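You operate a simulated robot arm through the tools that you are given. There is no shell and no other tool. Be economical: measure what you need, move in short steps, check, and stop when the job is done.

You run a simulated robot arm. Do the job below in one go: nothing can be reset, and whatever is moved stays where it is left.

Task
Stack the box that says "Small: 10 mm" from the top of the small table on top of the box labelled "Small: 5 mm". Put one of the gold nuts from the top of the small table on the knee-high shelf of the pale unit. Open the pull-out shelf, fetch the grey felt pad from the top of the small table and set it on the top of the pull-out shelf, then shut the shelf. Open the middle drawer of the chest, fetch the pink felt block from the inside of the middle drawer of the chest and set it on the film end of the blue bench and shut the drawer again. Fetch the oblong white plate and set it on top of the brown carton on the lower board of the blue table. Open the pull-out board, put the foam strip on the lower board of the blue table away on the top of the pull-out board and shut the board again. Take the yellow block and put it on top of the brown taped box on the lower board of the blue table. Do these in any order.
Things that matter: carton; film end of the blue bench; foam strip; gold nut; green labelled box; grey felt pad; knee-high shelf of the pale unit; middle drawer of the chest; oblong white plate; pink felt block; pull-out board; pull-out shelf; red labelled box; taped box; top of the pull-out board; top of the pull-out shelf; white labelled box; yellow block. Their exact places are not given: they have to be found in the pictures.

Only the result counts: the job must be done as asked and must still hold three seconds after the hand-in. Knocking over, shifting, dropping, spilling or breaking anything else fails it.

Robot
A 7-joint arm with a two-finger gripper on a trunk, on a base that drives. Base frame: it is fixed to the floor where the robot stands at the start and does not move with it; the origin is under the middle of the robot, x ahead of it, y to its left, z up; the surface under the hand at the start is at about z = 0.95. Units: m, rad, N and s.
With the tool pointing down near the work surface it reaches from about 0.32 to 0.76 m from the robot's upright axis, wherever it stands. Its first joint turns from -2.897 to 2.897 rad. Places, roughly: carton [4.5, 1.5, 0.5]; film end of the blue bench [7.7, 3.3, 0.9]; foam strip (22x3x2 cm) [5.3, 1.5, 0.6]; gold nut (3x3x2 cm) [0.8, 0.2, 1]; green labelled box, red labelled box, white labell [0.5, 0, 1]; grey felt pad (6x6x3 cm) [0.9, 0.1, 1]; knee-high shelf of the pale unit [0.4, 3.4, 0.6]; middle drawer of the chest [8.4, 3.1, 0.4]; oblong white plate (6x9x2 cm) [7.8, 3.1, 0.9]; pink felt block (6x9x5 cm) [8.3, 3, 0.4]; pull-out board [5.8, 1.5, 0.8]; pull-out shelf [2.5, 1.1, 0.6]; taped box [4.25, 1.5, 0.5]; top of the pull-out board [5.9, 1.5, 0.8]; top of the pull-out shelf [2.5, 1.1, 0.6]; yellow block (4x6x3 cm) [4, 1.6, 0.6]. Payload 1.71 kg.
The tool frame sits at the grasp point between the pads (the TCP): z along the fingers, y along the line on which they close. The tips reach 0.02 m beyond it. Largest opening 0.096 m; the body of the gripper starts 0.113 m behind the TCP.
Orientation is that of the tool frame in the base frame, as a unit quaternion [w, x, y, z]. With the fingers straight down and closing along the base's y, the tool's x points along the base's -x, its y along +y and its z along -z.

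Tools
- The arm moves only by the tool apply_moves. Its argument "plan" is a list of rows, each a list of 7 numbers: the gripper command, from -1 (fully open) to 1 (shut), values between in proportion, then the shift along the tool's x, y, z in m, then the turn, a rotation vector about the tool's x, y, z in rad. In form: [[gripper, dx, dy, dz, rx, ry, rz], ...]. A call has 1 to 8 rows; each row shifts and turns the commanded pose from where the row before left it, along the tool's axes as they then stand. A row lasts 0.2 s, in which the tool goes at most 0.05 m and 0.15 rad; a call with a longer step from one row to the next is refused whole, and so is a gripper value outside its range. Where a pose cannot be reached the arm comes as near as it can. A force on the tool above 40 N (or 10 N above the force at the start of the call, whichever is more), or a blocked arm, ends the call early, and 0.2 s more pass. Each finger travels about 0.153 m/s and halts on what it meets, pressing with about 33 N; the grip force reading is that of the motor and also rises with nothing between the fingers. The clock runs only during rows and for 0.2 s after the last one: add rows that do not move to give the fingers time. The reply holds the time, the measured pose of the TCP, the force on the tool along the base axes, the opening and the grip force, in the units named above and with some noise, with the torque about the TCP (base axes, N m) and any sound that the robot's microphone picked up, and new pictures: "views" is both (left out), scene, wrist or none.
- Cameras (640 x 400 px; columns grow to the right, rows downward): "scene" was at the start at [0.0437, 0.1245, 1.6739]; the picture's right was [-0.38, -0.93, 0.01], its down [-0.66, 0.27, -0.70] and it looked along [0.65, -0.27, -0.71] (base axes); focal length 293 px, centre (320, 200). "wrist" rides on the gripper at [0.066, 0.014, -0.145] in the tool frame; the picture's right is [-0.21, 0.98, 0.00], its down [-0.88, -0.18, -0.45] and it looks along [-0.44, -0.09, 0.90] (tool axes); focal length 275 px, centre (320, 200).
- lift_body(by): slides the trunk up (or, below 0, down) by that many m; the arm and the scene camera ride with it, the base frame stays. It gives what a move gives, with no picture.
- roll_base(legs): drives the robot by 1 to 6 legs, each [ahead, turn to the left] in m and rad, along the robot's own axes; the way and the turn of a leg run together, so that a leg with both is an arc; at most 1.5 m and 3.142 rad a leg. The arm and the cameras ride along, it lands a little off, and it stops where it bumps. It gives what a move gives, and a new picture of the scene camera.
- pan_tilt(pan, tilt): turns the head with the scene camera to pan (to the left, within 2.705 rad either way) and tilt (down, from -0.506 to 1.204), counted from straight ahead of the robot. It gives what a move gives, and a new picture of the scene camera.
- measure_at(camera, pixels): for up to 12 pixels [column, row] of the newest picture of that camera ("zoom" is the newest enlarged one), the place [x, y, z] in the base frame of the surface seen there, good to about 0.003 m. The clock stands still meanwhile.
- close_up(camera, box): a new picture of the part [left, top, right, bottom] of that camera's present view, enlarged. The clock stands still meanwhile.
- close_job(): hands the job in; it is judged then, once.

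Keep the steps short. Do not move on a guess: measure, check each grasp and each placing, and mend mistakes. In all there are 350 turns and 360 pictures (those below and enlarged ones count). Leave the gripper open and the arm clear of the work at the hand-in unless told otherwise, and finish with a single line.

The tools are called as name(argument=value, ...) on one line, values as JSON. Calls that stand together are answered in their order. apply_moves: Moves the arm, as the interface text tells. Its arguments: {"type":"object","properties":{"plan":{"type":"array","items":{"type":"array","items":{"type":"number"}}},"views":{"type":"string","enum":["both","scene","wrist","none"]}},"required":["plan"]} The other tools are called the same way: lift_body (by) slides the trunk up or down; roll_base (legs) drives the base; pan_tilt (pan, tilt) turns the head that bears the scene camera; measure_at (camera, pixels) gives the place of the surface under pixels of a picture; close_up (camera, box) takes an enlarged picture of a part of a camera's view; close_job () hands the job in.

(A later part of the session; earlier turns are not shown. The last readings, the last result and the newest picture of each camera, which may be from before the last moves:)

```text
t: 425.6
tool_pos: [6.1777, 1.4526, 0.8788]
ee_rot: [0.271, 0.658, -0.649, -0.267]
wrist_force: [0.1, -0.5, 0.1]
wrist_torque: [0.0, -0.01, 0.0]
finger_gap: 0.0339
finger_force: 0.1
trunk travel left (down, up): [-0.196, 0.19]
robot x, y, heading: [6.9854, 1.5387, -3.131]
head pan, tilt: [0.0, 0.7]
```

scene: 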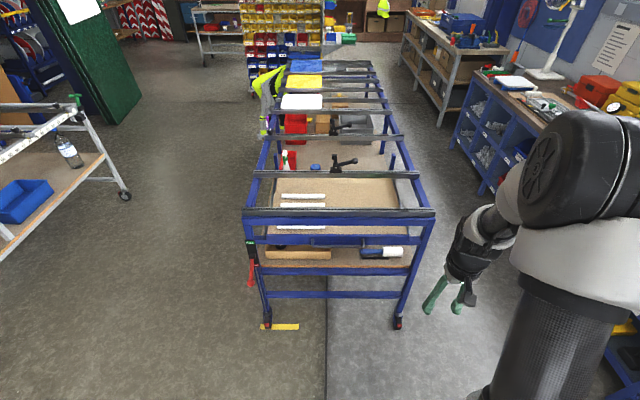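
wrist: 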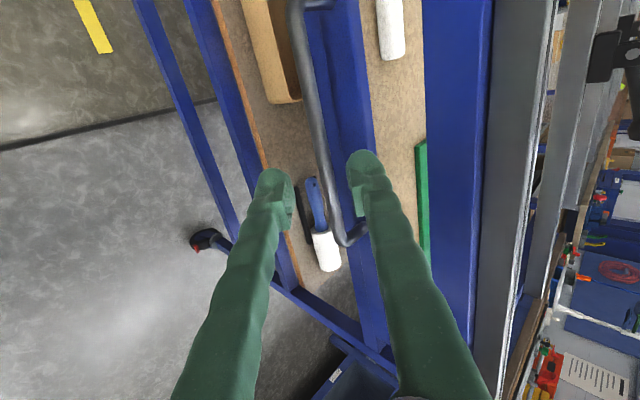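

apply_moves(plan=[[0.29, 0, 0, 0.04, 0, 0, 0], [0.29, 0, 0, 0.03, 0, 0, 0], [0.29, 0, 0, 0.022, 0, 0, 0], [0.29, 0, 0, 0, 0, 0, 0], [1, 0, 0, 0, 0, 0, 0], [1, 0, 0, 0, 0, 0, 0]], views="wrist")

```text
t: 427.1
tool_pos: [6.1124, 1.4508, 0.8137]
ee_rot: [0.271, 0.659, -0.649, -0.268]
wrist_force: [-1.6, -2.4, 6.7]
wrist_torque: [-0.28, 0.07, -0.12]
finger_gap: 0.0096
finger_force: 35.4
trunk travel left (down, up): [-0.196, 0.19]
robot x, y, heading: [6.9825, 1.5391, -3.137]
head pan, tilt: [0.0, 0.7]
```

wrist: 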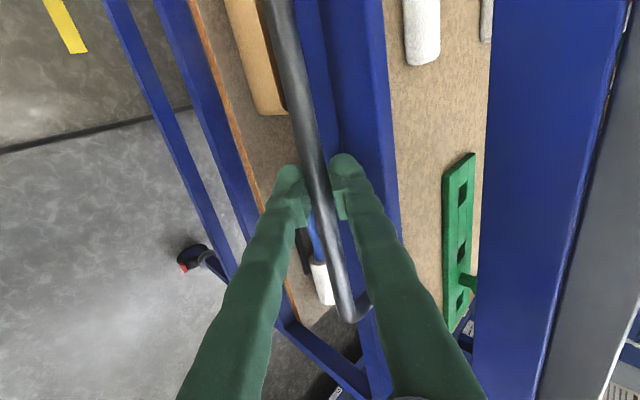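

Bar gripped (gap 0.0096). Pull slowly.

apply_moves(plan=[[1, 0, -0.007, -0.0075, 0, 0, 0], [1, 0, -0.0105, -0.0106, 0, 0, 0], [1, 0, -0.0105, -0.0106, 0, 0, 0], [1, 0, -0.014, -0.014, 0, 0, 0], [1, 0, 0, 0, 0, 0, 0]], views="scene")

```text
t: 428.2
tool_pos: [6.175, 1.4495, 0.8137]
ee_rot: [0.273, 0.658, -0.649, -0.266]
wrist_force: [1.8, -20.2, 10.7]
wrist_torque: [-0.54, 0.06, 0.46]
finger_gap: 0.0095
finger_force: 35.7
trunk travel left (down, up): [-0.196, 0.19]
robot x, y, heading: [6.9853, 1.5394, -3.131]
head pan, tilt: [0.0, 0.7]
```

scene: 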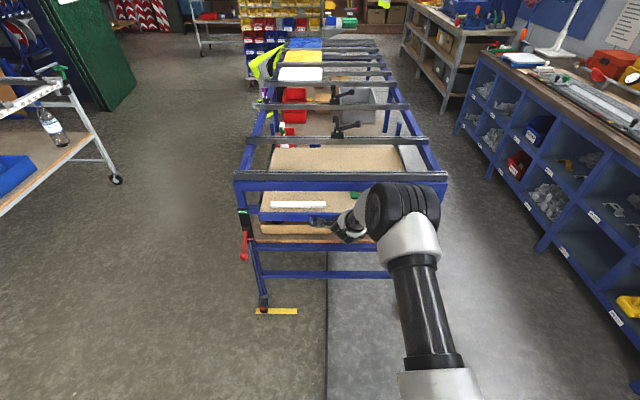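

The board slides. Continue, easing a side force.

apply_moves(plan=[[1, 0.002, -0.014, -0.0145, 0, 0, 0], [1, 0, -0.0175, -0.018, 0, 0, 0], [1, 0, -0.0175, -0.018, 0, 0, 0], [1, 0, -0.0175, -0.018, 0, 0, 0], [1, 0, 0, 0, 0, 0, 0]], views="none")

apply_moves(plan=[[1, 0, -0.0175, -0.018, 0, 0, 0], [1, 0, -0.0175, -0.018, 0, 0, 0], [1, 0, -0.0175, -0.018, 0, 0, 0], [1, 0, 0, 0, 0, 0, 0]], views="scene")

```text
t: 429.4
tool_pos: [6.2715, 1.4508, 0.8131]
ee_rot: [0.272, 0.658, -0.65, -0.267]
wrist_force: [2.5, -25.1, 6.5]
wrist_torque: [-0.2, 0.05, 0.27]
finger_gap: 0.0097
finger_force: 34.8
trunk travel left (down, up): [-0.196, 0.19]
robot x, y, heading: [6.9833, 1.54, -3.131]
head pan, tilt: [0.0, 0.7]
```

```text
t: 430.4
tool_pos: [6.3461, 1.4507, 0.8127]
ee_rot: [0.272, 0.659, -0.65, -0.265]
wrist_force: [2.3, -28.6, -9.5]
wrist_torque: [-0.25, -0.05, 0.28]
finger_gap: 0.0097
finger_force: 34.7
trunk travel left (down, up): [-0.196, 0.19]
robot x, y, heading: [6.9837, 1.5361, -3.132]
head pan, tilt: [0.0, 0.7]
```

scene: 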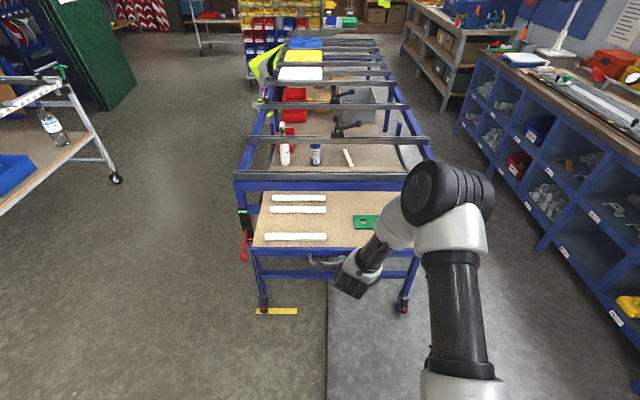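

Relieve the side force and pull a bit more.

apply_moves(plan=[[1, 0.005, 0, 0, 0, 0, 0], [1, 0, -0.0145, -0.0145, 0, 0, 0], [1, 0, -0.0145, -0.0145, 0, 0, 0], [1, 0, -0.0145, -0.0145, 0, 0, 0], [1, 0, 0, 0, 0, 0, 0]], views="scene")

```text
t: 431.6
tool_pos: [6.4072, 1.4512, 0.8136]
ee_rot: [0.268, 0.657, -0.652, -0.267]
wrist_force: [2.7, -6.4, -26.3]
wrist_torque: [0.24, -0.14, 0.0]
finger_gap: 0.0098
finger_force: 35.2
trunk travel left (down, up): [-0.196, 0.19]
robot x, y, heading: [6.9803, 1.5392, -3.131]
head pan, tilt: [0.0, 0.7]
```

scene: 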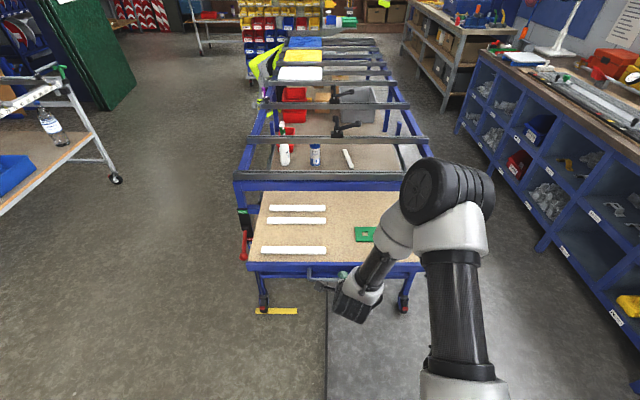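

Out by 0.3 m. Release and retreat.

apply_moves(plan=[[0.7, 0, 0, 0.002, 0, 0, 0], [0.29, 0, 0, 0, 0, 0, 0], [0.29, 0, 0, 0, 0, 0, 0], [0.29, 0, 0, -0.02, 0, 0, 0], [0.29, 0, 0, -0.03, 0, 0, 0], [0.29, 0, 0, -0.04, 0, 0, 0]], views="both")

```text
t: 433.1
tool_pos: [6.4695, 1.4511, 0.8789]
ee_rot: [0.271, 0.657, -0.651, -0.268]
wrist_force: [0.6, -0.6, 0.0]
wrist_torque: [0.01, 0.03, -0.02]
finger_gap: 0.0341
finger_force: 0.0
trunk travel left (down, up): [-0.196, 0.19]
robot x, y, heading: [6.9835, 1.5379, -3.131]
head pan, tilt: [0.0, 0.7]
```

scene: 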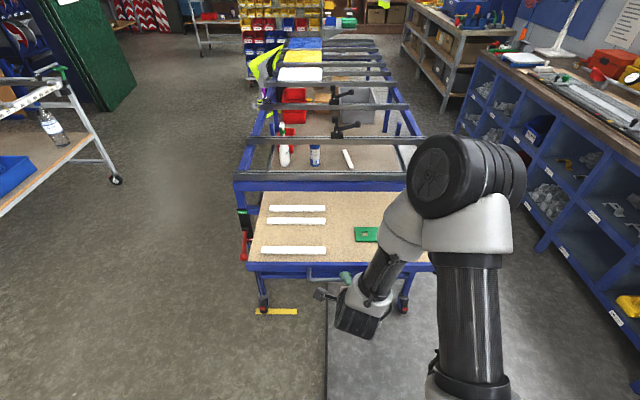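
wrist: 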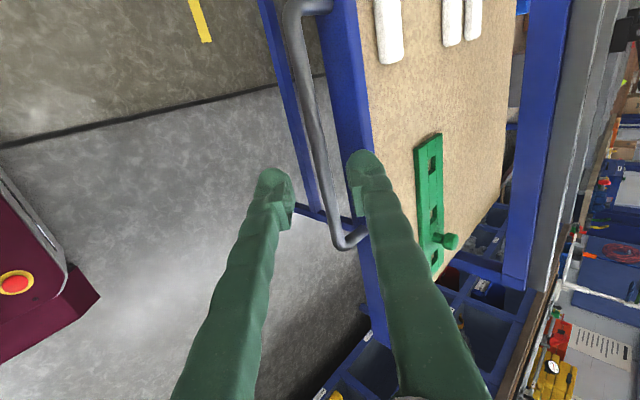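

Measure the foam strip (348,158), bars near it, and objects on the board.

close_up(camera="scene", box=[250, 90, 440, 280])

measure_at(camera="scene", pixels=[[345, 150], [352, 166], [348, 158], [340, 138], [340, 144], [380, 105], [380, 109], [380, 138], [285, 249], [285, 221], [325, 250], [365, 234]])

```text
2.11 times, centred on (345, 185) of scene
```

zoom: 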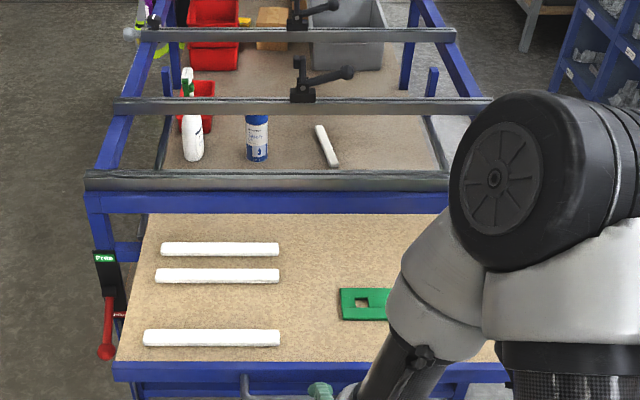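

```text
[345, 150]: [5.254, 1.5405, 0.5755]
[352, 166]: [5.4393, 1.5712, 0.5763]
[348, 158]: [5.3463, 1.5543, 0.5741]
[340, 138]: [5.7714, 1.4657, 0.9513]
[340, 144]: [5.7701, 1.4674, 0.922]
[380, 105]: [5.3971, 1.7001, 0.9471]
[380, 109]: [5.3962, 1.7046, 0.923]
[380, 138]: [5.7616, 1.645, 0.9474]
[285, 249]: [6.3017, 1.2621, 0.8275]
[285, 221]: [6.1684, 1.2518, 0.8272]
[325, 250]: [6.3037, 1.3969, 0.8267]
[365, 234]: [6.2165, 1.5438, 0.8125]
```

Foam strip: (5.24,1.538)–(5.445,1.572), z 0.575; bars at x 5.397 and 5.77 leave a wide slot east of its end. I'll fetch it from the north aisle. First restore the hand to vertical and raise.

apply_moves(plan=[[0, 0, 0, -0.02, 0.135, 0, 0], [0, 0, 0, 0, 0.135, 0, 0], [0, 0, 0, 0, 0.135, 0, 0], [0, 0, 0, 0, 0.135, 0, 0], [0, 0, 0, 0, 0.135, 0, 0], [0, 0, 0, 0, 0.11, 0, 0], [0, 0, 0, -0.02, 0, 0, -0.14], [0, 0, 0, -0.02, 0, 0, -0.14]], views="none")

apply_moves(plan=[[0, 0, 0, -0.02, 0, 0, -0.145], [0, 0, 0, -0.02, 0, 0, -0.145], [0, 0, 0, -0.02, 0, 0, -0.145], [0, 0, 0, -0.02, 0, 0, -0.145], [0, 0, 0, -0.02, 0, 0, -0.145], [0, 0, 0, -0.02, 0, 0, -0.145], [0, 0, 0, -0.02, 0, 0, -0.145], [0, 0, 0, 0, 0, 0, -0.145]], views="none")

apply_moves(plan=[[0, 0, 0, 0, 0, 0, -0.13], [0, 0, 0, 0, 0, 0, 0]], views="none")

lift_body(by=0.19)

pan_tilt(pan=-1.2, tilt=0.75)

```text
t: 434.9
tool_pos: [6.4841, 1.4522, 0.9324]
ee_rot: [0.0, 0.802, -0.598, 0.002]
wrist_force: [0.0, -0.4, 0.4]
wrist_torque: [-0.02, 0.01, 0.01]
finger_gap: 0.0479
finger_force: 0.0
trunk travel left (down, up): [-0.196, 0.19]
robot x, y, heading: [6.9832, 1.5379, -3.134]
head pan, tilt: [0.0, 0.7]
```

```text
t: 436.6
tool_pos: [6.4826, 1.4514, 1.0723]
ee_rot: [0.0, 0.998, -0.06, 0.003]
wrist_force: [0.5, 0.3, 0.1]
wrist_torque: [0.01, -0.04, 0.03]
finger_gap: 0.0481
finger_force: 0.0
trunk travel left (down, up): [-0.196, 0.19]
robot x, y, heading: [6.9844, 1.538, -3.136]
head pan, tilt: [0.0, 0.7]
```

```text
t: 437.2
tool_pos: [6.4818, 1.4519, 1.0733]
ee_rot: [0.001, 1.0, 0.005, 0.002]
wrist_force: [-0.4, -0.8, 0.0]
wrist_torque: [-0.03, 0.01, -0.01]
finger_gap: 0.048
finger_force: 0.1
trunk travel left (down, up): [-0.196, 0.19]
robot x, y, heading: [6.9846, 1.5374, -3.137]
head pan, tilt: [0.0, 0.7]
```

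```text
t: 439.3
tool_pos: [6.4822, 1.4517, 1.2619]
ee_rot: [0.001, 1.0, 0.004, 0.002]
wrist_force: [-0.3, -0.5, -0.3]
wrist_torque: [-0.01, -0.02, 0.01]
finger_gap: 0.0481
finger_force: 0.0
trunk travel left (down, up): [-0.386, 0.0]
robot x, y, heading: [6.9834, 1.536, -3.134]
head pan, tilt: [0.0, 0.7]
```

```text
t: 440.7
tool_pos: [6.4823, 1.4526, 1.2612]
ee_rot: [0.0, 1.0, 0.004, 0.003]
wrist_force: [0.2, -0.4, -0.5]
wrist_torque: [0.02, 0.0, -0.02]
finger_gap: 0.0479
finger_force: 0.1
trunk travel left (down, up): [-0.386, 0.0]
robot x, y, heading: [6.9853, 1.5363, -3.138]
head pan, tilt: [-1.201, 0.75]
```

scene: 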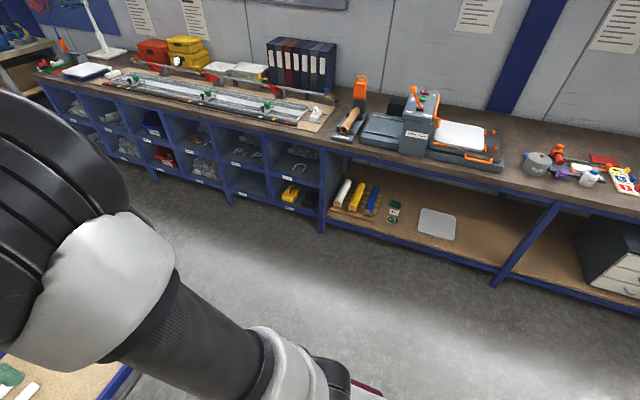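

measure_at(camera="scene", pixels=[[240, 200], [320, 230], [500, 275], [400, 155], [200, 120], [640, 290], [460, 135], [350, 230]])

```text
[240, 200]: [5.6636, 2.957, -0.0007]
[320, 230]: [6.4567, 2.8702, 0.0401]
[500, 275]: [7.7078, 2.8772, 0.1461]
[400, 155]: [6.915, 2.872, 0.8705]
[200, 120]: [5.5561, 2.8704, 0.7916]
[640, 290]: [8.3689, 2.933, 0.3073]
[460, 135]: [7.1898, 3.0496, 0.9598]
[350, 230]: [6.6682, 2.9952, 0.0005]
```

Aisle is y 1.83–2.87. Drive to (5.47, 2.33) heading west.

roll_base(legs=[[0, -1.575], [0.8, 0], [0, 1.571], [1.5, 0]])

pan_tilt(pan=1.4, tilt=0.85)

```text
t: 462.0
tool_pos: [4.9661, 2.2819, 1.2612]
ee_rot: [0.0, 1.0, -0.009, 0.002]
wrist_force: [0.6, -0.7, -0.1]
wrist_torque: [0.0, 0.01, -0.03]
finger_gap: 0.0479
finger_force: 0.0
trunk travel left (down, up): [-0.386, 0.0]
robot x, y, heading: [5.4687, 2.3561, 3.128]
head pan, tilt: [-1.201, 0.75]
```

scene: 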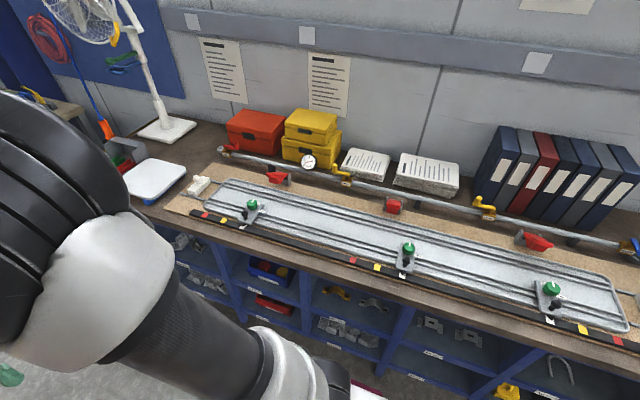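

```text
t: 464.3
tool_pos: [4.9856, 2.2826, 1.2696]
ee_rot: [0.002, 1.0, -0.007, -0.005]
wrist_force: [0.0, 0.5, 0.5]
wrist_torque: [-0.02, 0.03, 0.03]
finger_gap: 0.048
finger_force: 0.0
trunk travel left (down, up): [-0.386, 0.0]
robot x, y, heading: [5.4691, 2.3552, 3.12]
head pan, tilt: [1.4, 0.85]
```

scene: 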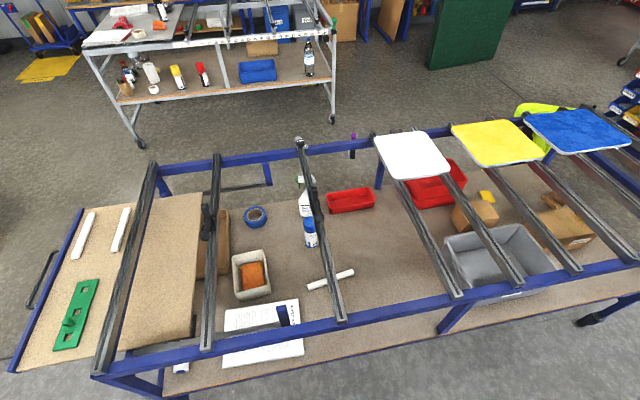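

close_up(camera="scene", box=[270, 180, 390, 330])

measure_at(camera="scene", pixels=[[309, 286], [353, 272], [330, 279], [318, 250], [326, 250], [337, 310], [345, 312], [208, 300], [440, 262], [320, 212], [307, 290], [310, 200]])

measure_at(camera="scene", pixels=[[455, 208], [480, 230], [497, 215], [470, 203], [490, 206], [465, 222], [500, 250], [425, 215], [475, 165], [510, 165], [445, 178], [400, 180]])

```text
2.67 times, centred on (330, 255) of scene
```

zoom: 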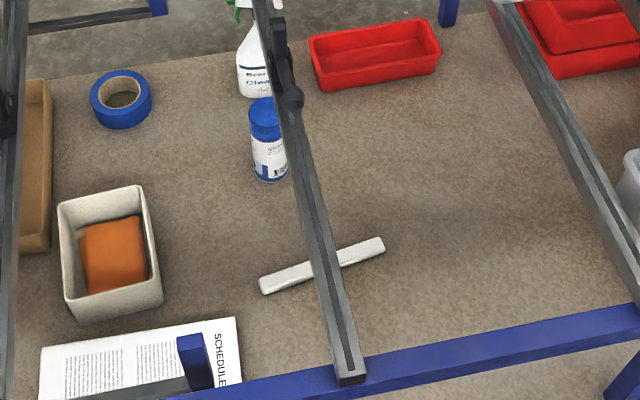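

```text
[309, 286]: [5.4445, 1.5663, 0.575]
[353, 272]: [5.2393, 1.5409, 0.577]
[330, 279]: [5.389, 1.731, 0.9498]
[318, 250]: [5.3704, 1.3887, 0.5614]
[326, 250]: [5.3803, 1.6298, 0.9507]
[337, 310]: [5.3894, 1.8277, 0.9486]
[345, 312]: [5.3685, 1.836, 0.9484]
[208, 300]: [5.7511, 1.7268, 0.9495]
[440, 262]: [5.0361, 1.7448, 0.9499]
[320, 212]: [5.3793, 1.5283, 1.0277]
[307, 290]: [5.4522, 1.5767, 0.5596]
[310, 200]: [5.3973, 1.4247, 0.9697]
```

```text
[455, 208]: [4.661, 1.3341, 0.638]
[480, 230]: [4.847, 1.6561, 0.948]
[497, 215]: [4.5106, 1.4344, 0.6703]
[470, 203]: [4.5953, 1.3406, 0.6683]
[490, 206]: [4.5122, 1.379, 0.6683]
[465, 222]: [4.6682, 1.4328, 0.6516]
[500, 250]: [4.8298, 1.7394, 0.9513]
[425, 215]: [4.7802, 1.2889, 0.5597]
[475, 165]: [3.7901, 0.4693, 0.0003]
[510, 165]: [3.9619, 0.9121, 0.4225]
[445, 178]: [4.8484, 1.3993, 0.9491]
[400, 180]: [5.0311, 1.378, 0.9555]
```

Bars: 5.03, 5.38, 5.75. Best is the slot 5.05–5.36: grip the strip's west end at x≈5.268. The robot must be nearer (y≈2.2), so I shift it sideways with an S-manoeuvre.

roll_base(legs=[[-0.4, -0.37], [-0.4, 0.39], [0.95, 0]])

```text
t: 474.1
tool_pos: [4.8203, 2.1005, 1.269]
ee_rot: [0.002, 1.0, 0.01, -0.006]
wrist_force: [-0.3, 0.3, -0.3]
wrist_torque: [0.02, 0.01, 0.01]
finger_gap: 0.0479
finger_force: 0.1
trunk travel left (down, up): [-0.386, 0.0]
robot x, y, heading: [5.3038, 2.1922, -3.124]
head pan, tilt: [1.4, 0.85]
```

scene: 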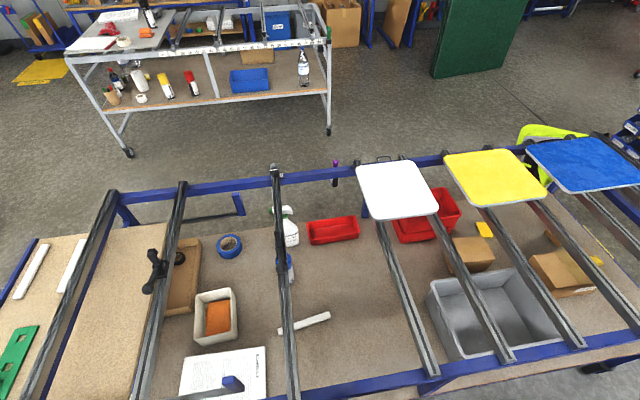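

Swing the arm to the south side over the slot.

apply_moves(plan=[[0, 0.0269, 0.0313, 0, 0, 0, 0], [0, 0.0269, 0.0313, 0, 0, 0, 0], [0, 0.0269, 0.0313, 0, 0, 0, 0], [0, 0.0269, 0.0313, 0, 0, 0, 0], [0, 0.0269, 0.0313, 0, 0, 0, 0], [0, 0.0269, 0.0313, 0, 0, 0, 0], [0, 0.0269, 0.0313, 0, 0, 0, 0], [0, 0.0269, 0.0313, 0, 0, 0, 0]], views="none")

apply_moves(plan=[[0, 0.0269, 0.0313, 0, 0, 0, -0.145], [0, 0, 0, 0, 0, 0, -0.145], [0, 0, 0, 0, 0, 0, -0.145], [0, 0, 0, 0, 0, 0, -0.145], [0, 0, 0, 0, 0, 0, -0.145], [0, 0, 0, 0, 0, 0, -0.145], [0, 0, 0, 0, 0, 0, -0.145], [0, 0, 0, 0, 0, 0, -0.145]], views="none")

apply_moves(plan=[[0, 0, 0, 0, 0, 0, -0.145], [0, 0, 0, 0, 0, 0, -0.145], [0, 0, 0, 0, 0, 0, -0.145], [0, 0, 0, 0, 0, 0, -0.145], [0, 0, 0, 0, 0, 0, -0.145], [0, 0, 0, 0, 0, 0, -0.145], [0, 0, 0, 0, 0, 0, -0.145], [0, 0, 0, 0, 0, 0, -0.145]], views="none")

apply_moves(plan=[[0, 0, 0, 0, 0, 0, -0.145], [0, 0, 0, 0, 0, 0, -0.145], [0, 0, 0, 0, 0, 0, -0.145], [0, 0, 0, 0, 0, 0, -0.145], [0, 0, 0, 0, 0, 0, -0.145], [0, 0, 0, 0, 0, 0, -0.145], [0, 0, 0, 0, 0, 0, -0.08], [0, 0, 0, 0, 0, 0, 0]], views="none")

```text
t: 475.9
tool_pos: [5.0616, 1.8555, 1.2707]
ee_rot: [0.001, 1.0, 0.009, -0.014]
wrist_force: [-0.4, -0.4, -0.2]
wrist_torque: [0.03, -0.02, 0.03]
finger_gap: 0.0481
finger_force: 0.0
trunk travel left (down, up): [-0.386, 0.0]
robot x, y, heading: [5.3053, 2.1881, -3.125]
head pan, tilt: [1.4, 0.85]
```

```text
t: 477.6
tool_pos: [5.0876, 1.8248, 1.271]
ee_rot: [-0.006, 0.831, 0.557, -0.012]
wrist_force: [-0.6, -0.6, 0.1]
wrist_torque: [-0.01, 0.04, 0.02]
finger_gap: 0.0484
finger_force: 0.2
trunk travel left (down, up): [-0.386, 0.0]
robot x, y, heading: [5.3055, 2.1932, -3.125]
head pan, tilt: [1.4, 0.85]
```

```text
t: 479.4
tool_pos: [5.089, 1.8252, 1.2718]
ee_rot: [-0.012, 0.39, 0.921, -0.006]
wrist_force: [-0.2, -0.2, 0.3]
wrist_torque: [-0.01, -0.02, 0.02]
finger_gap: 0.0481
finger_force: 0.0
trunk travel left (down, up): [-0.386, 0.0]
robot x, y, heading: [5.3076, 2.1914, -3.124]
head pan, tilt: [1.4, 0.85]
```

```text
t: 481.2
tool_pos: [5.0874, 1.8248, 1.2693]
ee_rot: [-0.013, -0.074, 0.997, -0.001]
wrist_force: [0.6, -0.6, -0.1]
wrist_torque: [0.04, 0.02, 0.02]
finger_gap: 0.0478
finger_force: 0.1
trunk travel left (down, up): [-0.386, 0.0]
robot x, y, heading: [5.3037, 2.189, -3.123]
head pan, tilt: [1.4, 0.85]
```

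apply_moves(plan=[[0, -0.0172, -0.038, 0, 0, -0.026, 0], [0, -0.0172, -0.038, 0, 0, 0, 0], [0, -0.0172, -0.038, 0, 0, 0, 0], [0, -0.0172, -0.038, 0, 0, 0, 0], [0, -0.0172, -0.038, 0, 0, 0, 0], [0, -0.0172, -0.038, 0, 0, 0, 0], [0, -0.0172, -0.038, 0, 0, 0, 0], [0, -0.0172, -0.038, 0, 0, 0, 0]], views="wrist")

```text
t: 483.1
tool_pos: [5.2693, 1.5427, 1.2693]
ee_rot: [-0.001, -0.073, 0.997, 0.001]
wrist_force: [0.7, 0.1, 0.0]
wrist_torque: [0.04, 0.02, 0.02]
finger_gap: 0.0479
finger_force: 0.0
trunk travel left (down, up): [-0.386, 0.0]
robot x, y, heading: [5.3016, 2.191, -3.125]
head pan, tilt: [1.4, 0.85]
```

wrist: 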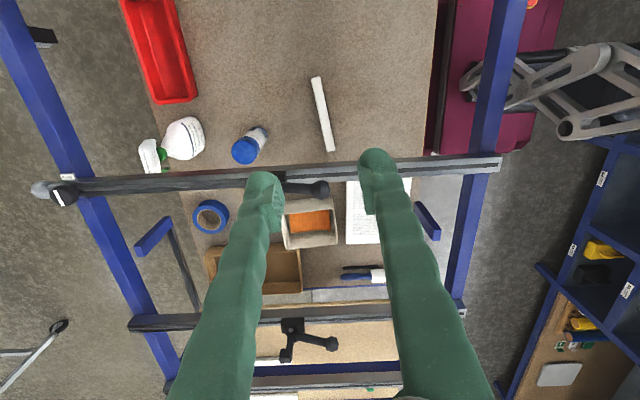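

measure_at(camera="wrist", pixels=[[316, 80], [322, 110], [331, 145], [313, 110], [329, 110], [300, 170], [300, 188], [200, 178], [480, 165], [480, 172]])

pan_tilt(pan=1.55, tilt=0.75)

```text
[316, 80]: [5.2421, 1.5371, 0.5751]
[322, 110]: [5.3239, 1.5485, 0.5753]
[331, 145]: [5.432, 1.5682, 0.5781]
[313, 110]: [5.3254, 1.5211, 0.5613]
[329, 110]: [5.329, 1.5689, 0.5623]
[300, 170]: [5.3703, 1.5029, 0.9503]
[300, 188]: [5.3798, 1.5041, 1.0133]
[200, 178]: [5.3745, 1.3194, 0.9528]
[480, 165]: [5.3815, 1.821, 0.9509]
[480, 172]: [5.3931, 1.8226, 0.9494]
```

```text
t: 483.8
tool_pos: [5.2674, 1.543, 1.2714]
ee_rot: [0.0, -0.073, 0.997, 0.001]
wrist_force: [-0.3, -0.5, 0.9]
wrist_torque: [0.01, -0.02, -0.03]
finger_gap: 0.0479
finger_force: 0.1
trunk travel left (down, up): [-0.386, 0.0]
robot x, y, heading: [5.3029, 2.1917, -3.126]
head pan, tilt: [1.55, 0.75]
```

scene: 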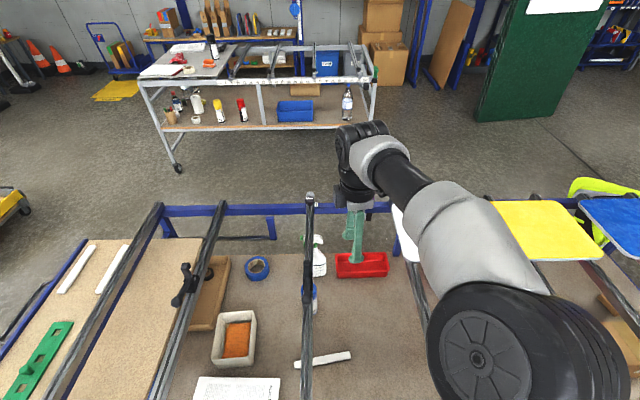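

Check the forearm's geometry and the white sheet edge before lowering.

measure_at(camera="scene", pixels=[[480, 355], [360, 145], [440, 225], [400, 180], [345, 175], [350, 200], [395, 215], [405, 250], [460, 280], [415, 200], [370, 205]])

```text
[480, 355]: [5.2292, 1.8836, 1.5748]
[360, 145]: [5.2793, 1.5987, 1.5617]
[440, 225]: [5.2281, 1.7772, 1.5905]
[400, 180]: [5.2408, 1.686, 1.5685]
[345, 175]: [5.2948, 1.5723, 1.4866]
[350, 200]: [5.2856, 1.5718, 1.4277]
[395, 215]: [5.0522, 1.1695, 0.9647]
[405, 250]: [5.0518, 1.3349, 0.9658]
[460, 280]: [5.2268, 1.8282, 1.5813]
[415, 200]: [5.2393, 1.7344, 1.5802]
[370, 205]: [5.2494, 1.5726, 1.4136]
```

The forearm now runs nearly level 0.3 above the TCP; with the trunk kept high it should slope up as the hand goes down. Lower with the arm only, to z≈1.0, and re-measure.

apply_moves(plan=[[0, 0, 0, 0.045, 0, 0, 0], [0, 0, 0, 0.045, 0, 0, 0], [0, 0, 0, 0.045, 0, 0, 0], [0, 0, 0, 0.045, 0, 0, 0], [0, 0, 0, 0.045, 0, 0, 0], [0, 0, 0, 0.045, 0, 0, 0], [0, 0, 0, 0, 0, 0, 0]], views="scene")

measure_at(camera="scene", pixels=[[355, 170], [375, 190], [400, 220], [430, 260], [460, 300], [350, 200], [480, 340]])

```text
t: 485.4
tool_pos: [5.2672, 1.5425, 0.9981]
ee_rot: [0.0, -0.073, 0.997, 0.0]
wrist_force: [0.4, -0.2, 0.8]
wrist_torque: [-0.02, -0.01, -0.03]
finger_gap: 0.0481
finger_force: 0.2
trunk travel left (down, up): [-0.386, 0.0]
robot x, y, heading: [5.3034, 2.1912, -3.122]
head pan, tilt: [1.55, 0.75]
```

scene: 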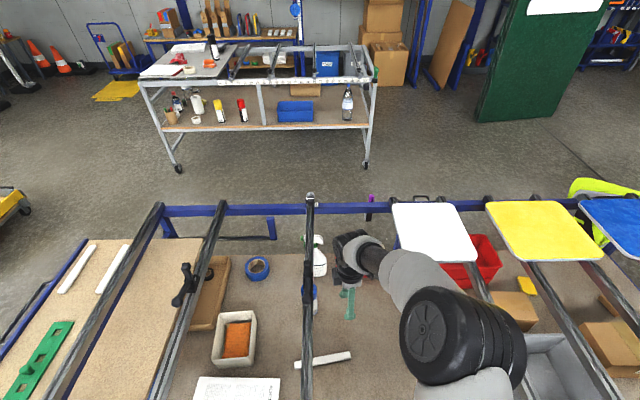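

```text
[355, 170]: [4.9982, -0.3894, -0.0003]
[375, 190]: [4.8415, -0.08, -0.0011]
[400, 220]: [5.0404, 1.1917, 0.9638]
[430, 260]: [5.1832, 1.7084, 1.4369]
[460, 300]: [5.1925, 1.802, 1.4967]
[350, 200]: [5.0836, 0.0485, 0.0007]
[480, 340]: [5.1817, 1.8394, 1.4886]
```

The forearm slopes up well. Continue down to z≈0.72 with checks.

apply_moves(plan=[[0, 0, 0, 0.045, 0, 0, 0], [0, 0, 0, 0.045, 0, 0, 0], [0, 0, 0, 0.045, 0, 0, 0], [0, 0, 0, 0.045, 0, 0, 0], [0, 0, 0, 0.045, 0, 0, 0], [0, 0, 0, 0.045, 0, 0, 0], [0, 0, 0, 0, 0, 0, 0]], views="both")

measure_at(camera="scene", pixels=[[375, 240], [390, 260], [405, 285], [420, 310], [440, 340], [460, 300], [350, 270]])

```text
t: 486.9
tool_pos: [5.269, 1.542, 0.731]
ee_rot: [0.0, -0.073, 0.997, 0.0]
wrist_force: [0.2, 0.7, 0.7]
wrist_torque: [-0.02, -0.05, 0.0]
finger_gap: 0.0479
finger_force: 0.0
trunk travel left (down, up): [-0.386, 0.0]
robot x, y, heading: [5.3037, 2.1882, -3.123]
head pan, tilt: [1.55, 0.75]
```

scene: 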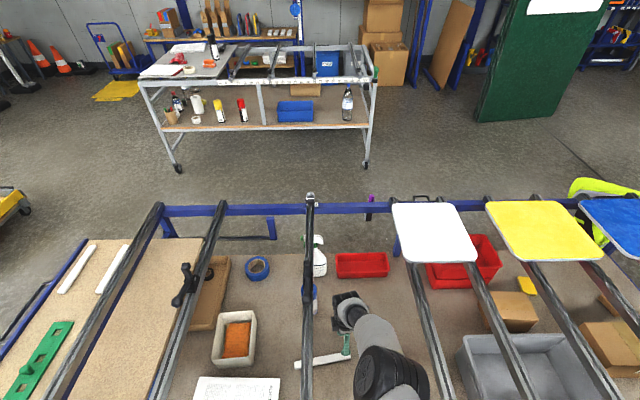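
wrist: 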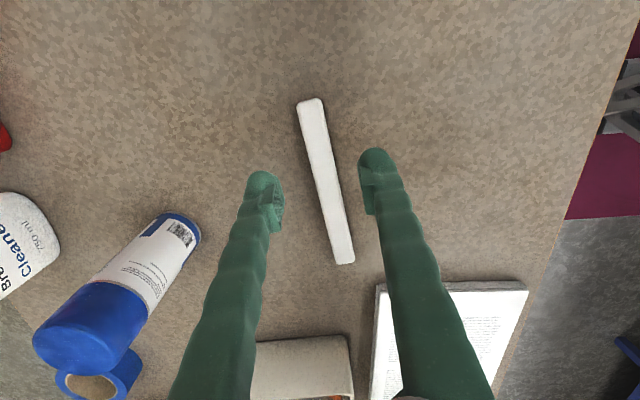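

```text
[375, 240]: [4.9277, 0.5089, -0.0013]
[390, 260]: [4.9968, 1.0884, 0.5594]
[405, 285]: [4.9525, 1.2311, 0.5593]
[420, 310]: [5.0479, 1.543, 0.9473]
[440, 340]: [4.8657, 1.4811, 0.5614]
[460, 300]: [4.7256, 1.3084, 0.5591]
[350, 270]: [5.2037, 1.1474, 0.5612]
```

Open a bit more and descend to z≈0.584.

apply_moves(plan=[[-0.4, 0, 0, 0.04, 0, 0, 0], [-0.4, 0, 0, 0.04, 0, 0, 0], [-0.4, 0, 0, 0.035, 0, 0, 0], [-0.4, 0, 0, 0.02, 0, 0, 0], [-0.4, 0, 0, 0, 0, 0, 0]], views="both")

```text
t: 488.1
tool_pos: [5.2681, 1.5661, 0.6446]
ee_rot: [0.0, -0.073, 0.997, -0.001]
wrist_force: [0.1, 0.8, 0.6]
wrist_torque: [0.01, -0.01, 0.0]
finger_gap: 0.0676
finger_force: 0.1
out of reach, approached as far as the arm can: row 2, 3, 4
trunk travel left (down, up): [-0.386, 0.0]
robot x, y, heading: [5.3031, 2.1903, -3.127]
head pan, tilt: [1.55, 0.75]
```

scene: 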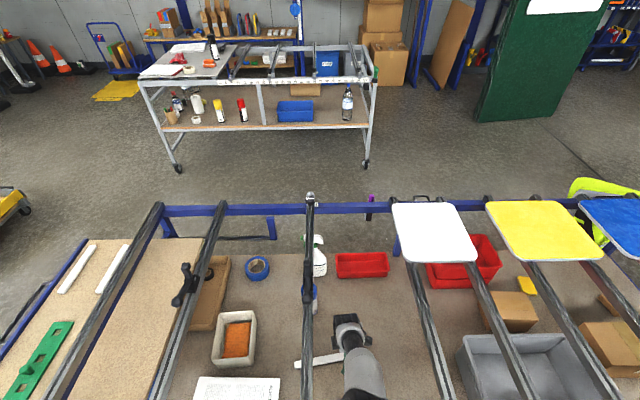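
wrist: 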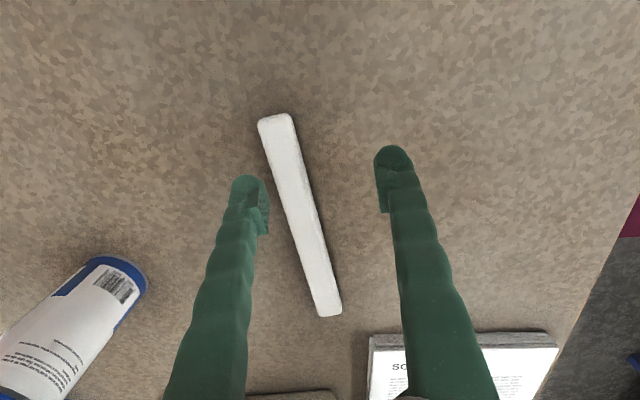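

At the reach limit and pulled north. Go up 5 cm (re-centring y), then use the trunk.

apply_moves(plan=[[-0.4, 0, 0, -0.03, 0, 0, 0], [-0.4, 0, 0, -0.03, 0, 0, 0], [-0.4, 0, 0, 0, 0, 0, 0]], views="none")

lift_body(by=-0.06)

```text
t: 488.9
tool_pos: [5.2671, 1.5669, 0.704]
ee_rot: [0.0, -0.074, 0.997, 0.0]
wrist_force: [0.7, -0.1, -0.4]
wrist_torque: [0.02, -0.01, 0.03]
finger_gap: 0.0672
finger_force: 0.1
trunk travel left (down, up): [-0.386, 0.0]
robot x, y, heading: [5.3033, 2.1899, -3.122]
head pan, tilt: [1.55, 0.75]
```

```text
t: 489.9
tool_pos: [5.2668, 1.5669, 0.6451]
ee_rot: [0.0, -0.074, 0.997, -0.001]
wrist_force: [0.1, 0.2, 0.4]
wrist_torque: [-0.02, -0.02, 0.0]
finger_gap: 0.067
finger_force: 0.2
trunk travel left (down, up): [-0.326, 0.06]
robot x, y, heading: [5.3028, 2.1899, -3.124]
head pan, tilt: [1.55, 0.75]
```

apply_moves(plan=[[-0.4, 0.0037, -0.0252, 0, 0, 0, 0], [-0.4, 0, 0, 0, 0, 0, 0]], views="wrist")

```text
t: 490.6
tool_pos: [5.2683, 1.5405, 0.6441]
ee_rot: [0.0, -0.074, 0.997, 0.0]
wrist_force: [0.4, -0.1, -0.4]
wrist_torque: [0.02, -0.01, -0.01]
finger_gap: 0.0669
finger_force: 0.0
trunk travel left (down, up): [-0.326, 0.06]
robot x, y, heading: [5.3036, 2.1925, -3.126]
head pan, tilt: [1.55, 0.75]
```

wrist: 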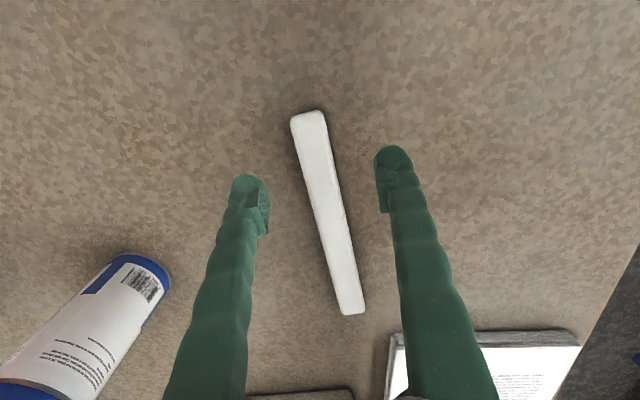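

Centred. Lower by trunk 0.06 and close.

lift_body(by=-0.059)

apply_moves(plan=[[0, 0, 0, 0, 0, 0, 0], [0.6, 0, 0, 0, 0, 0, 0], [1, 0, 0, 0, 0, 0, 0], [1, 0, 0, 0, 0, 0, 0]], views="wrist")

```text
t: 491.5
tool_pos: [5.2687, 1.5415, 0.585]
ee_rot: [0.001, -0.073, 0.997, 0.001]
wrist_force: [-1.0, 1.1, -0.6]
wrist_torque: [0.0, 0.01, -0.02]
finger_gap: 0.0673
finger_force: 0.1
trunk travel left (down, up): [-0.267, 0.119]
robot x, y, heading: [5.3039, 2.1898, -3.127]
head pan, tilt: [1.55, 0.75]
```

```text
t: 492.5
tool_pos: [5.2685, 1.542, 0.585]
ee_rot: [0.0, -0.074, 0.997, 0.0]
wrist_force: [0.1, 0.0, 0.8]
wrist_torque: [0.0, 0.01, 0.01]
finger_gap: 0.0251
finger_force: 33.2
trunk travel left (down, up): [-0.267, 0.119]
robot x, y, heading: [5.304, 2.1878, -3.127]
head pan, tilt: [1.55, 0.75]
```

wrist: 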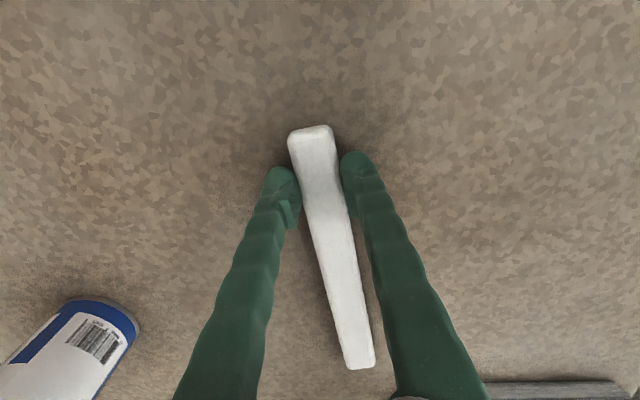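

Strip gripped. Lift 0.17 (staying below bars), then shift 0.1 west so its whole length is within the slot.

lift_body(by=0.115)

apply_moves(plan=[[1, 0, 0, -0.03, 0, 0, 0], [1, 0, 0, -0.03, 0, 0, 0], [1, 0.033, 0.005, 0, 0, 0, 0], [1, 0.033, 0.005, 0, 0, 0, 0], [1, 0.033, 0.005, 0, 0, 0, 0], [1, 0, 0, 0, 0, 0, 0]], views="both")

```text
t: 494.0
tool_pos: [5.2682, 1.5412, 0.7002]
ee_rot: [0.0, -0.073, 0.997, 0.0]
wrist_force: [0.4, 0.8, -0.3]
wrist_torque: [0.02, 0.01, 0.02]
finger_gap: 0.0252
finger_force: 33.3
trunk travel left (down, up): [-0.382, 0.004]
robot x, y, heading: [5.3032, 2.1949, -3.125]
head pan, tilt: [1.55, 0.75]
```

```text
t: 495.4
tool_pos: [5.1689, 1.5414, 0.761]
ee_rot: [0.0, -0.074, 0.997, 0.0]
wrist_force: [0.0, -0.1, -0.3]
wrist_torque: [-0.02, 0.05, 0.0]
finger_gap: 0.0251
finger_force: 32.9
trunk travel left (down, up): [-0.382, 0.004]
robot x, y, heading: [5.3, 2.1906, -3.126]
head pan, tilt: [1.55, 0.75]
```

scene: 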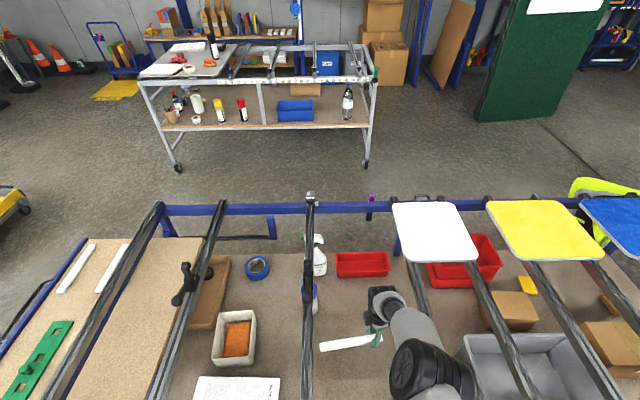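
wrist: 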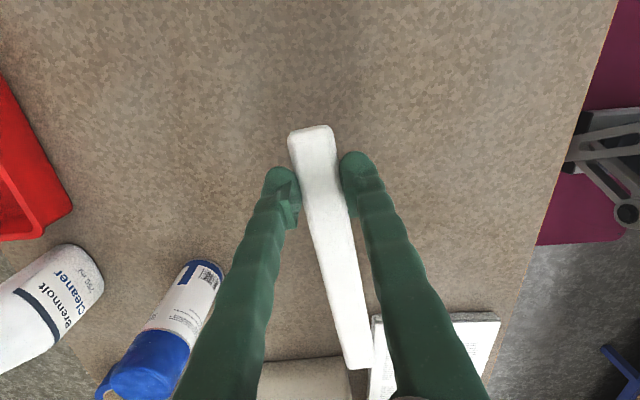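

measure_at(camera="wrist", pixels=[[358, 360], [345, 320], [300, 135], [325, 132]])

measure_at(camera="scene", pixels=[[308, 300], [313, 300], [303, 300], [425, 300], [420, 300], [432, 300], [372, 300]])

```text
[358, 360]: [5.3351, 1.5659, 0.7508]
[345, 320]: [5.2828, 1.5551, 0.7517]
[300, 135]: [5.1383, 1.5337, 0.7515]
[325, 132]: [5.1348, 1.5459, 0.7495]
```

```text
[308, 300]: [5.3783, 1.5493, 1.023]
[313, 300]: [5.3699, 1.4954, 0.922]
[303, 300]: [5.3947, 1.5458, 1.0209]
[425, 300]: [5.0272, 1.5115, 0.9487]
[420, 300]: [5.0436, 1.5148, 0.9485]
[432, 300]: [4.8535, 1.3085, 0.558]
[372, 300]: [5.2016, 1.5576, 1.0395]
```

Shift 8 mm more west and raise through the slot.

apply_moves(plan=[[1, 0.008, 0.001, 0, 0, 0, 0], [1, 0, 0, -0.04, 0, 0, 0], [1, 0, 0, -0.04, 0, 0, 0], [1, 0, 0, -0.04, 0, 0, 0], [1, 0, 0, -0.04, 0, 0, 0], [1, 0, 0, -0.04, 0, 0, 0], [1, 0, 0, -0.045, 0, 0, 0], [1, 0, 0, -0.045, 0, 0, 0]], views="wrist")

```text
t: 497.2
tool_pos: [5.1616, 1.5435, 1.0506]
ee_rot: [0.0, -0.073, 0.997, 0.0]
wrist_force: [-0.2, 0.8, -0.3]
wrist_torque: [-0.02, 0.01, -0.01]
finger_gap: 0.0252
finger_force: 32.6
trunk travel left (down, up): [-0.382, 0.004]
robot x, y, heading: [5.3019, 2.1935, -3.128]
head pan, tilt: [1.55, 0.75]
```

wrist: 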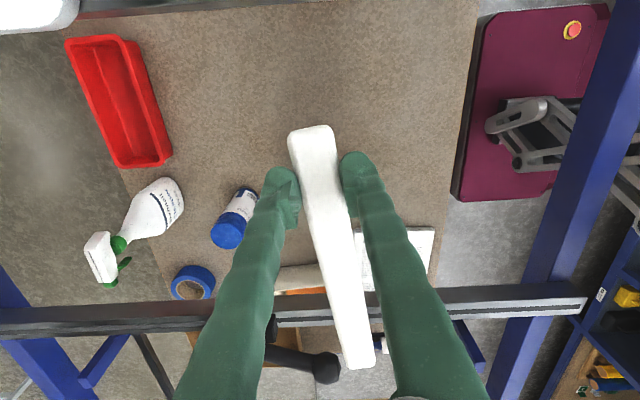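

Clear of the bars. Raise a bit more, drive back east to x≈6.2 and look at the board.

apply_moves(plan=[[1, 0, 0, -0.045, 0, 0, 0], [1, 0, 0, -0.045, 0, 0, 0], [1, 0, 0, 0, 0, 0, 0.148]], views="none")

roll_base(legs=[[-0.88, 0]])

close_up(camera="scene", box=[180, 150, 480, 400])

```text
t: 498.0
tool_pos: [5.16, 1.5422, 1.1413]
ee_rot: [-0.001, 0.001, 1.0, 0.001]
wrist_force: [0.2, -0.9, -0.8]
wrist_torque: [-0.02, 0.01, 0.0]
finger_gap: 0.0252
finger_force: 32.6
trunk travel left (down, up): [-0.382, 0.004]
robot x, y, heading: [5.3018, 2.1897, -3.129]
head pan, tilt: [1.55, 0.75]
```

```text
t: 503.0
tool_pos: [6.0465, 1.5546, 1.1404]
ee_rot: [0.0, 0.002, 1.0, 0.0]
wrist_force: [1.1, 0.3, -0.6]
wrist_torque: [-0.02, 0.03, -0.02]
finger_gap: 0.025
finger_force: 32.6
trunk travel left (down, up): [-0.382, 0.004]
robot x, y, heading: [6.1898, 2.2049, -3.129]
head pan, tilt: [1.55, 0.75]
```

scene: 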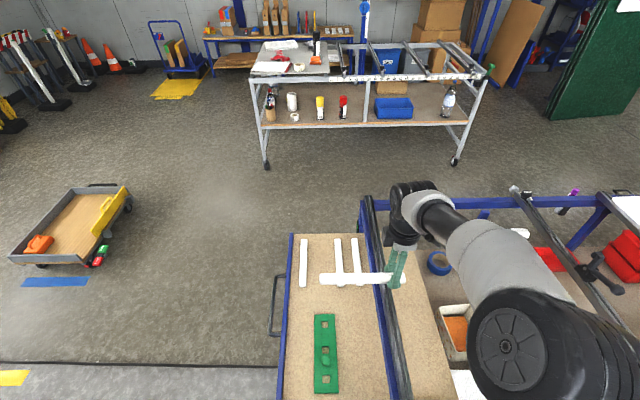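

```text
1.60 times, centred on (330, 275) of scene
```

zoom: 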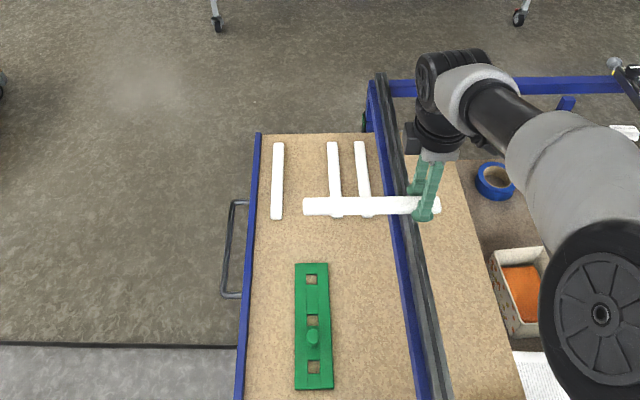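

measure_at(camera="zoom", pixels=[[277, 215], [335, 215], [310, 265], [330, 270], [330, 385], [365, 240], [380, 340], [262, 240], [247, 260], [300, 240], [400, 330], [388, 240]])

```text
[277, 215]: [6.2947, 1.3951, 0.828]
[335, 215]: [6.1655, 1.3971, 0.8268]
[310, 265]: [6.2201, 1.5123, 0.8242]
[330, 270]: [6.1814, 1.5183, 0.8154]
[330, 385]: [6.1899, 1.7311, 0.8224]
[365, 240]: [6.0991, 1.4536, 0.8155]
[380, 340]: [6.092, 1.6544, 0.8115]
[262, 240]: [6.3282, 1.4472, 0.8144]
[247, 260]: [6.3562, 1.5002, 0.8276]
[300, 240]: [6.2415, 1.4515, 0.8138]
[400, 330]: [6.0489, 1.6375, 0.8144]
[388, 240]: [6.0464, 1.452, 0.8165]
```

Free band y 1.40–1.51. I place the strip along x at y≈1.455, x 6.10–6.32. Move over and lower.

apply_moves(plan=[[1, -0.0234, -0.025, 0, 0, 0, 0], [1, -0.0234, -0.025, 0, 0, 0, 0], [1, -0.0234, -0.025, 0, 0, 0, 0], [1, -0.0234, -0.025, 0, 0, 0, 0], [1, 0, 0, 0, 0, 0, 0]], views="none")

lift_body(by=-0.2)

apply_moves(plan=[[1, 0, 0, 0.02, 0, 0, 0], [1, 0, 0, 0, 0, 0, 0]], views="both")

```text
t: 504.2
tool_pos: [6.1577, 1.4657, 1.1401]
ee_rot: [-0.009, 0.003, 1.0, 0.0]
wrist_force: [-0.8, 0.0, -0.9]
wrist_torque: [0.03, 0.0, 0.0]
finger_gap: 0.0249
finger_force: 32.4
out of reach, approached as far as the arm can: row 4
trunk travel left (down, up): [-0.382, 0.004]
robot x, y, heading: [6.1898, 2.204, -3.131]
head pan, tilt: [1.55, 0.75]
```

```text
t: 506.4
tool_pos: [6.1583, 1.4653, 0.9408]
ee_rot: [-0.008, 0.002, 1.0, 0.0]
wrist_force: [0.4, 0.5, -0.4]
wrist_torque: [-0.03, 0.01, 0.01]
finger_gap: 0.0248
finger_force: 33.3
trunk travel left (down, up): [-0.182, 0.204]
robot x, y, heading: [6.1932, 2.2024, -3.129]
head pan, tilt: [1.55, 0.75]
```

```text
t: 506.9
tool_pos: [6.1582, 1.4654, 0.9195]
ee_rot: [-0.008, 0.002, 1.0, 0.0]
wrist_force: [-0.7, 0.4, -1.5]
wrist_torque: [0.01, 0.01, -0.01]
finger_gap: 0.0251
finger_force: 32.6
trunk travel left (down, up): [-0.182, 0.204]
robot x, y, heading: [6.1913, 2.2058, -3.122]
head pan, tilt: [1.55, 0.75]
```

scene: 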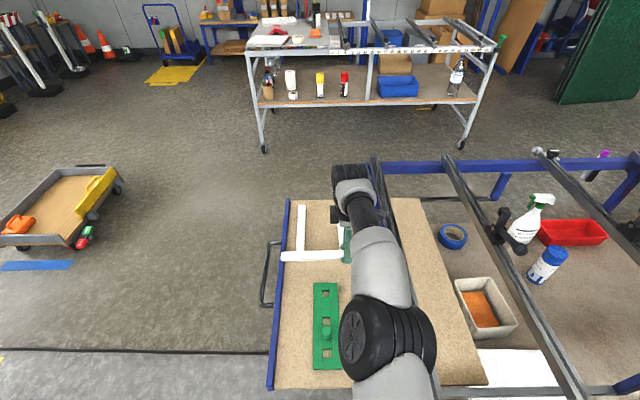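
wrist: 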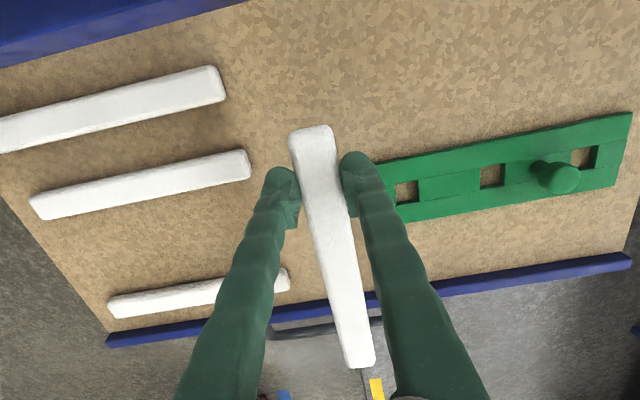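

Shift 2 cm west and 1 cm south, fix the small tilt, and lower.

apply_moves(plan=[[1, 0.02, -0.01, 0, 0, -0.016, 0], [1, 0, 0, 0.03, 0, 0, 0], [1, 0, 0, 0.03, 0, 0, 0], [1, 0, 0, 0.008, 0, 0, 0], [1, 0, 0, 0, 0, 0, 0]], views="wrist")

```text
t: 508.1
tool_pos: [6.141, 1.4637, 0.8513]
ee_rot: [0.0, 0.002, 1.0, 0.0]
wrist_force: [-0.5, 0.2, -0.4]
wrist_torque: [-0.01, -0.01, 0.03]
finger_gap: 0.0254
finger_force: 33.4
out of reach, approached as far as the arm can: row 1
trunk travel left (down, up): [-0.182, 0.204]
robot x, y, heading: [6.1927, 2.2056, -3.128]
head pan, tilt: [1.55, 0.75]
```

wrist: 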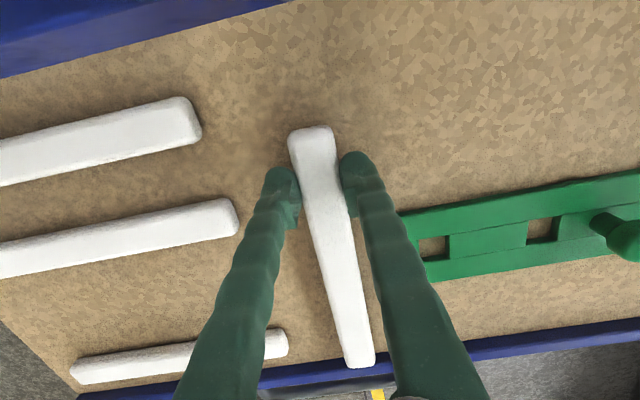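

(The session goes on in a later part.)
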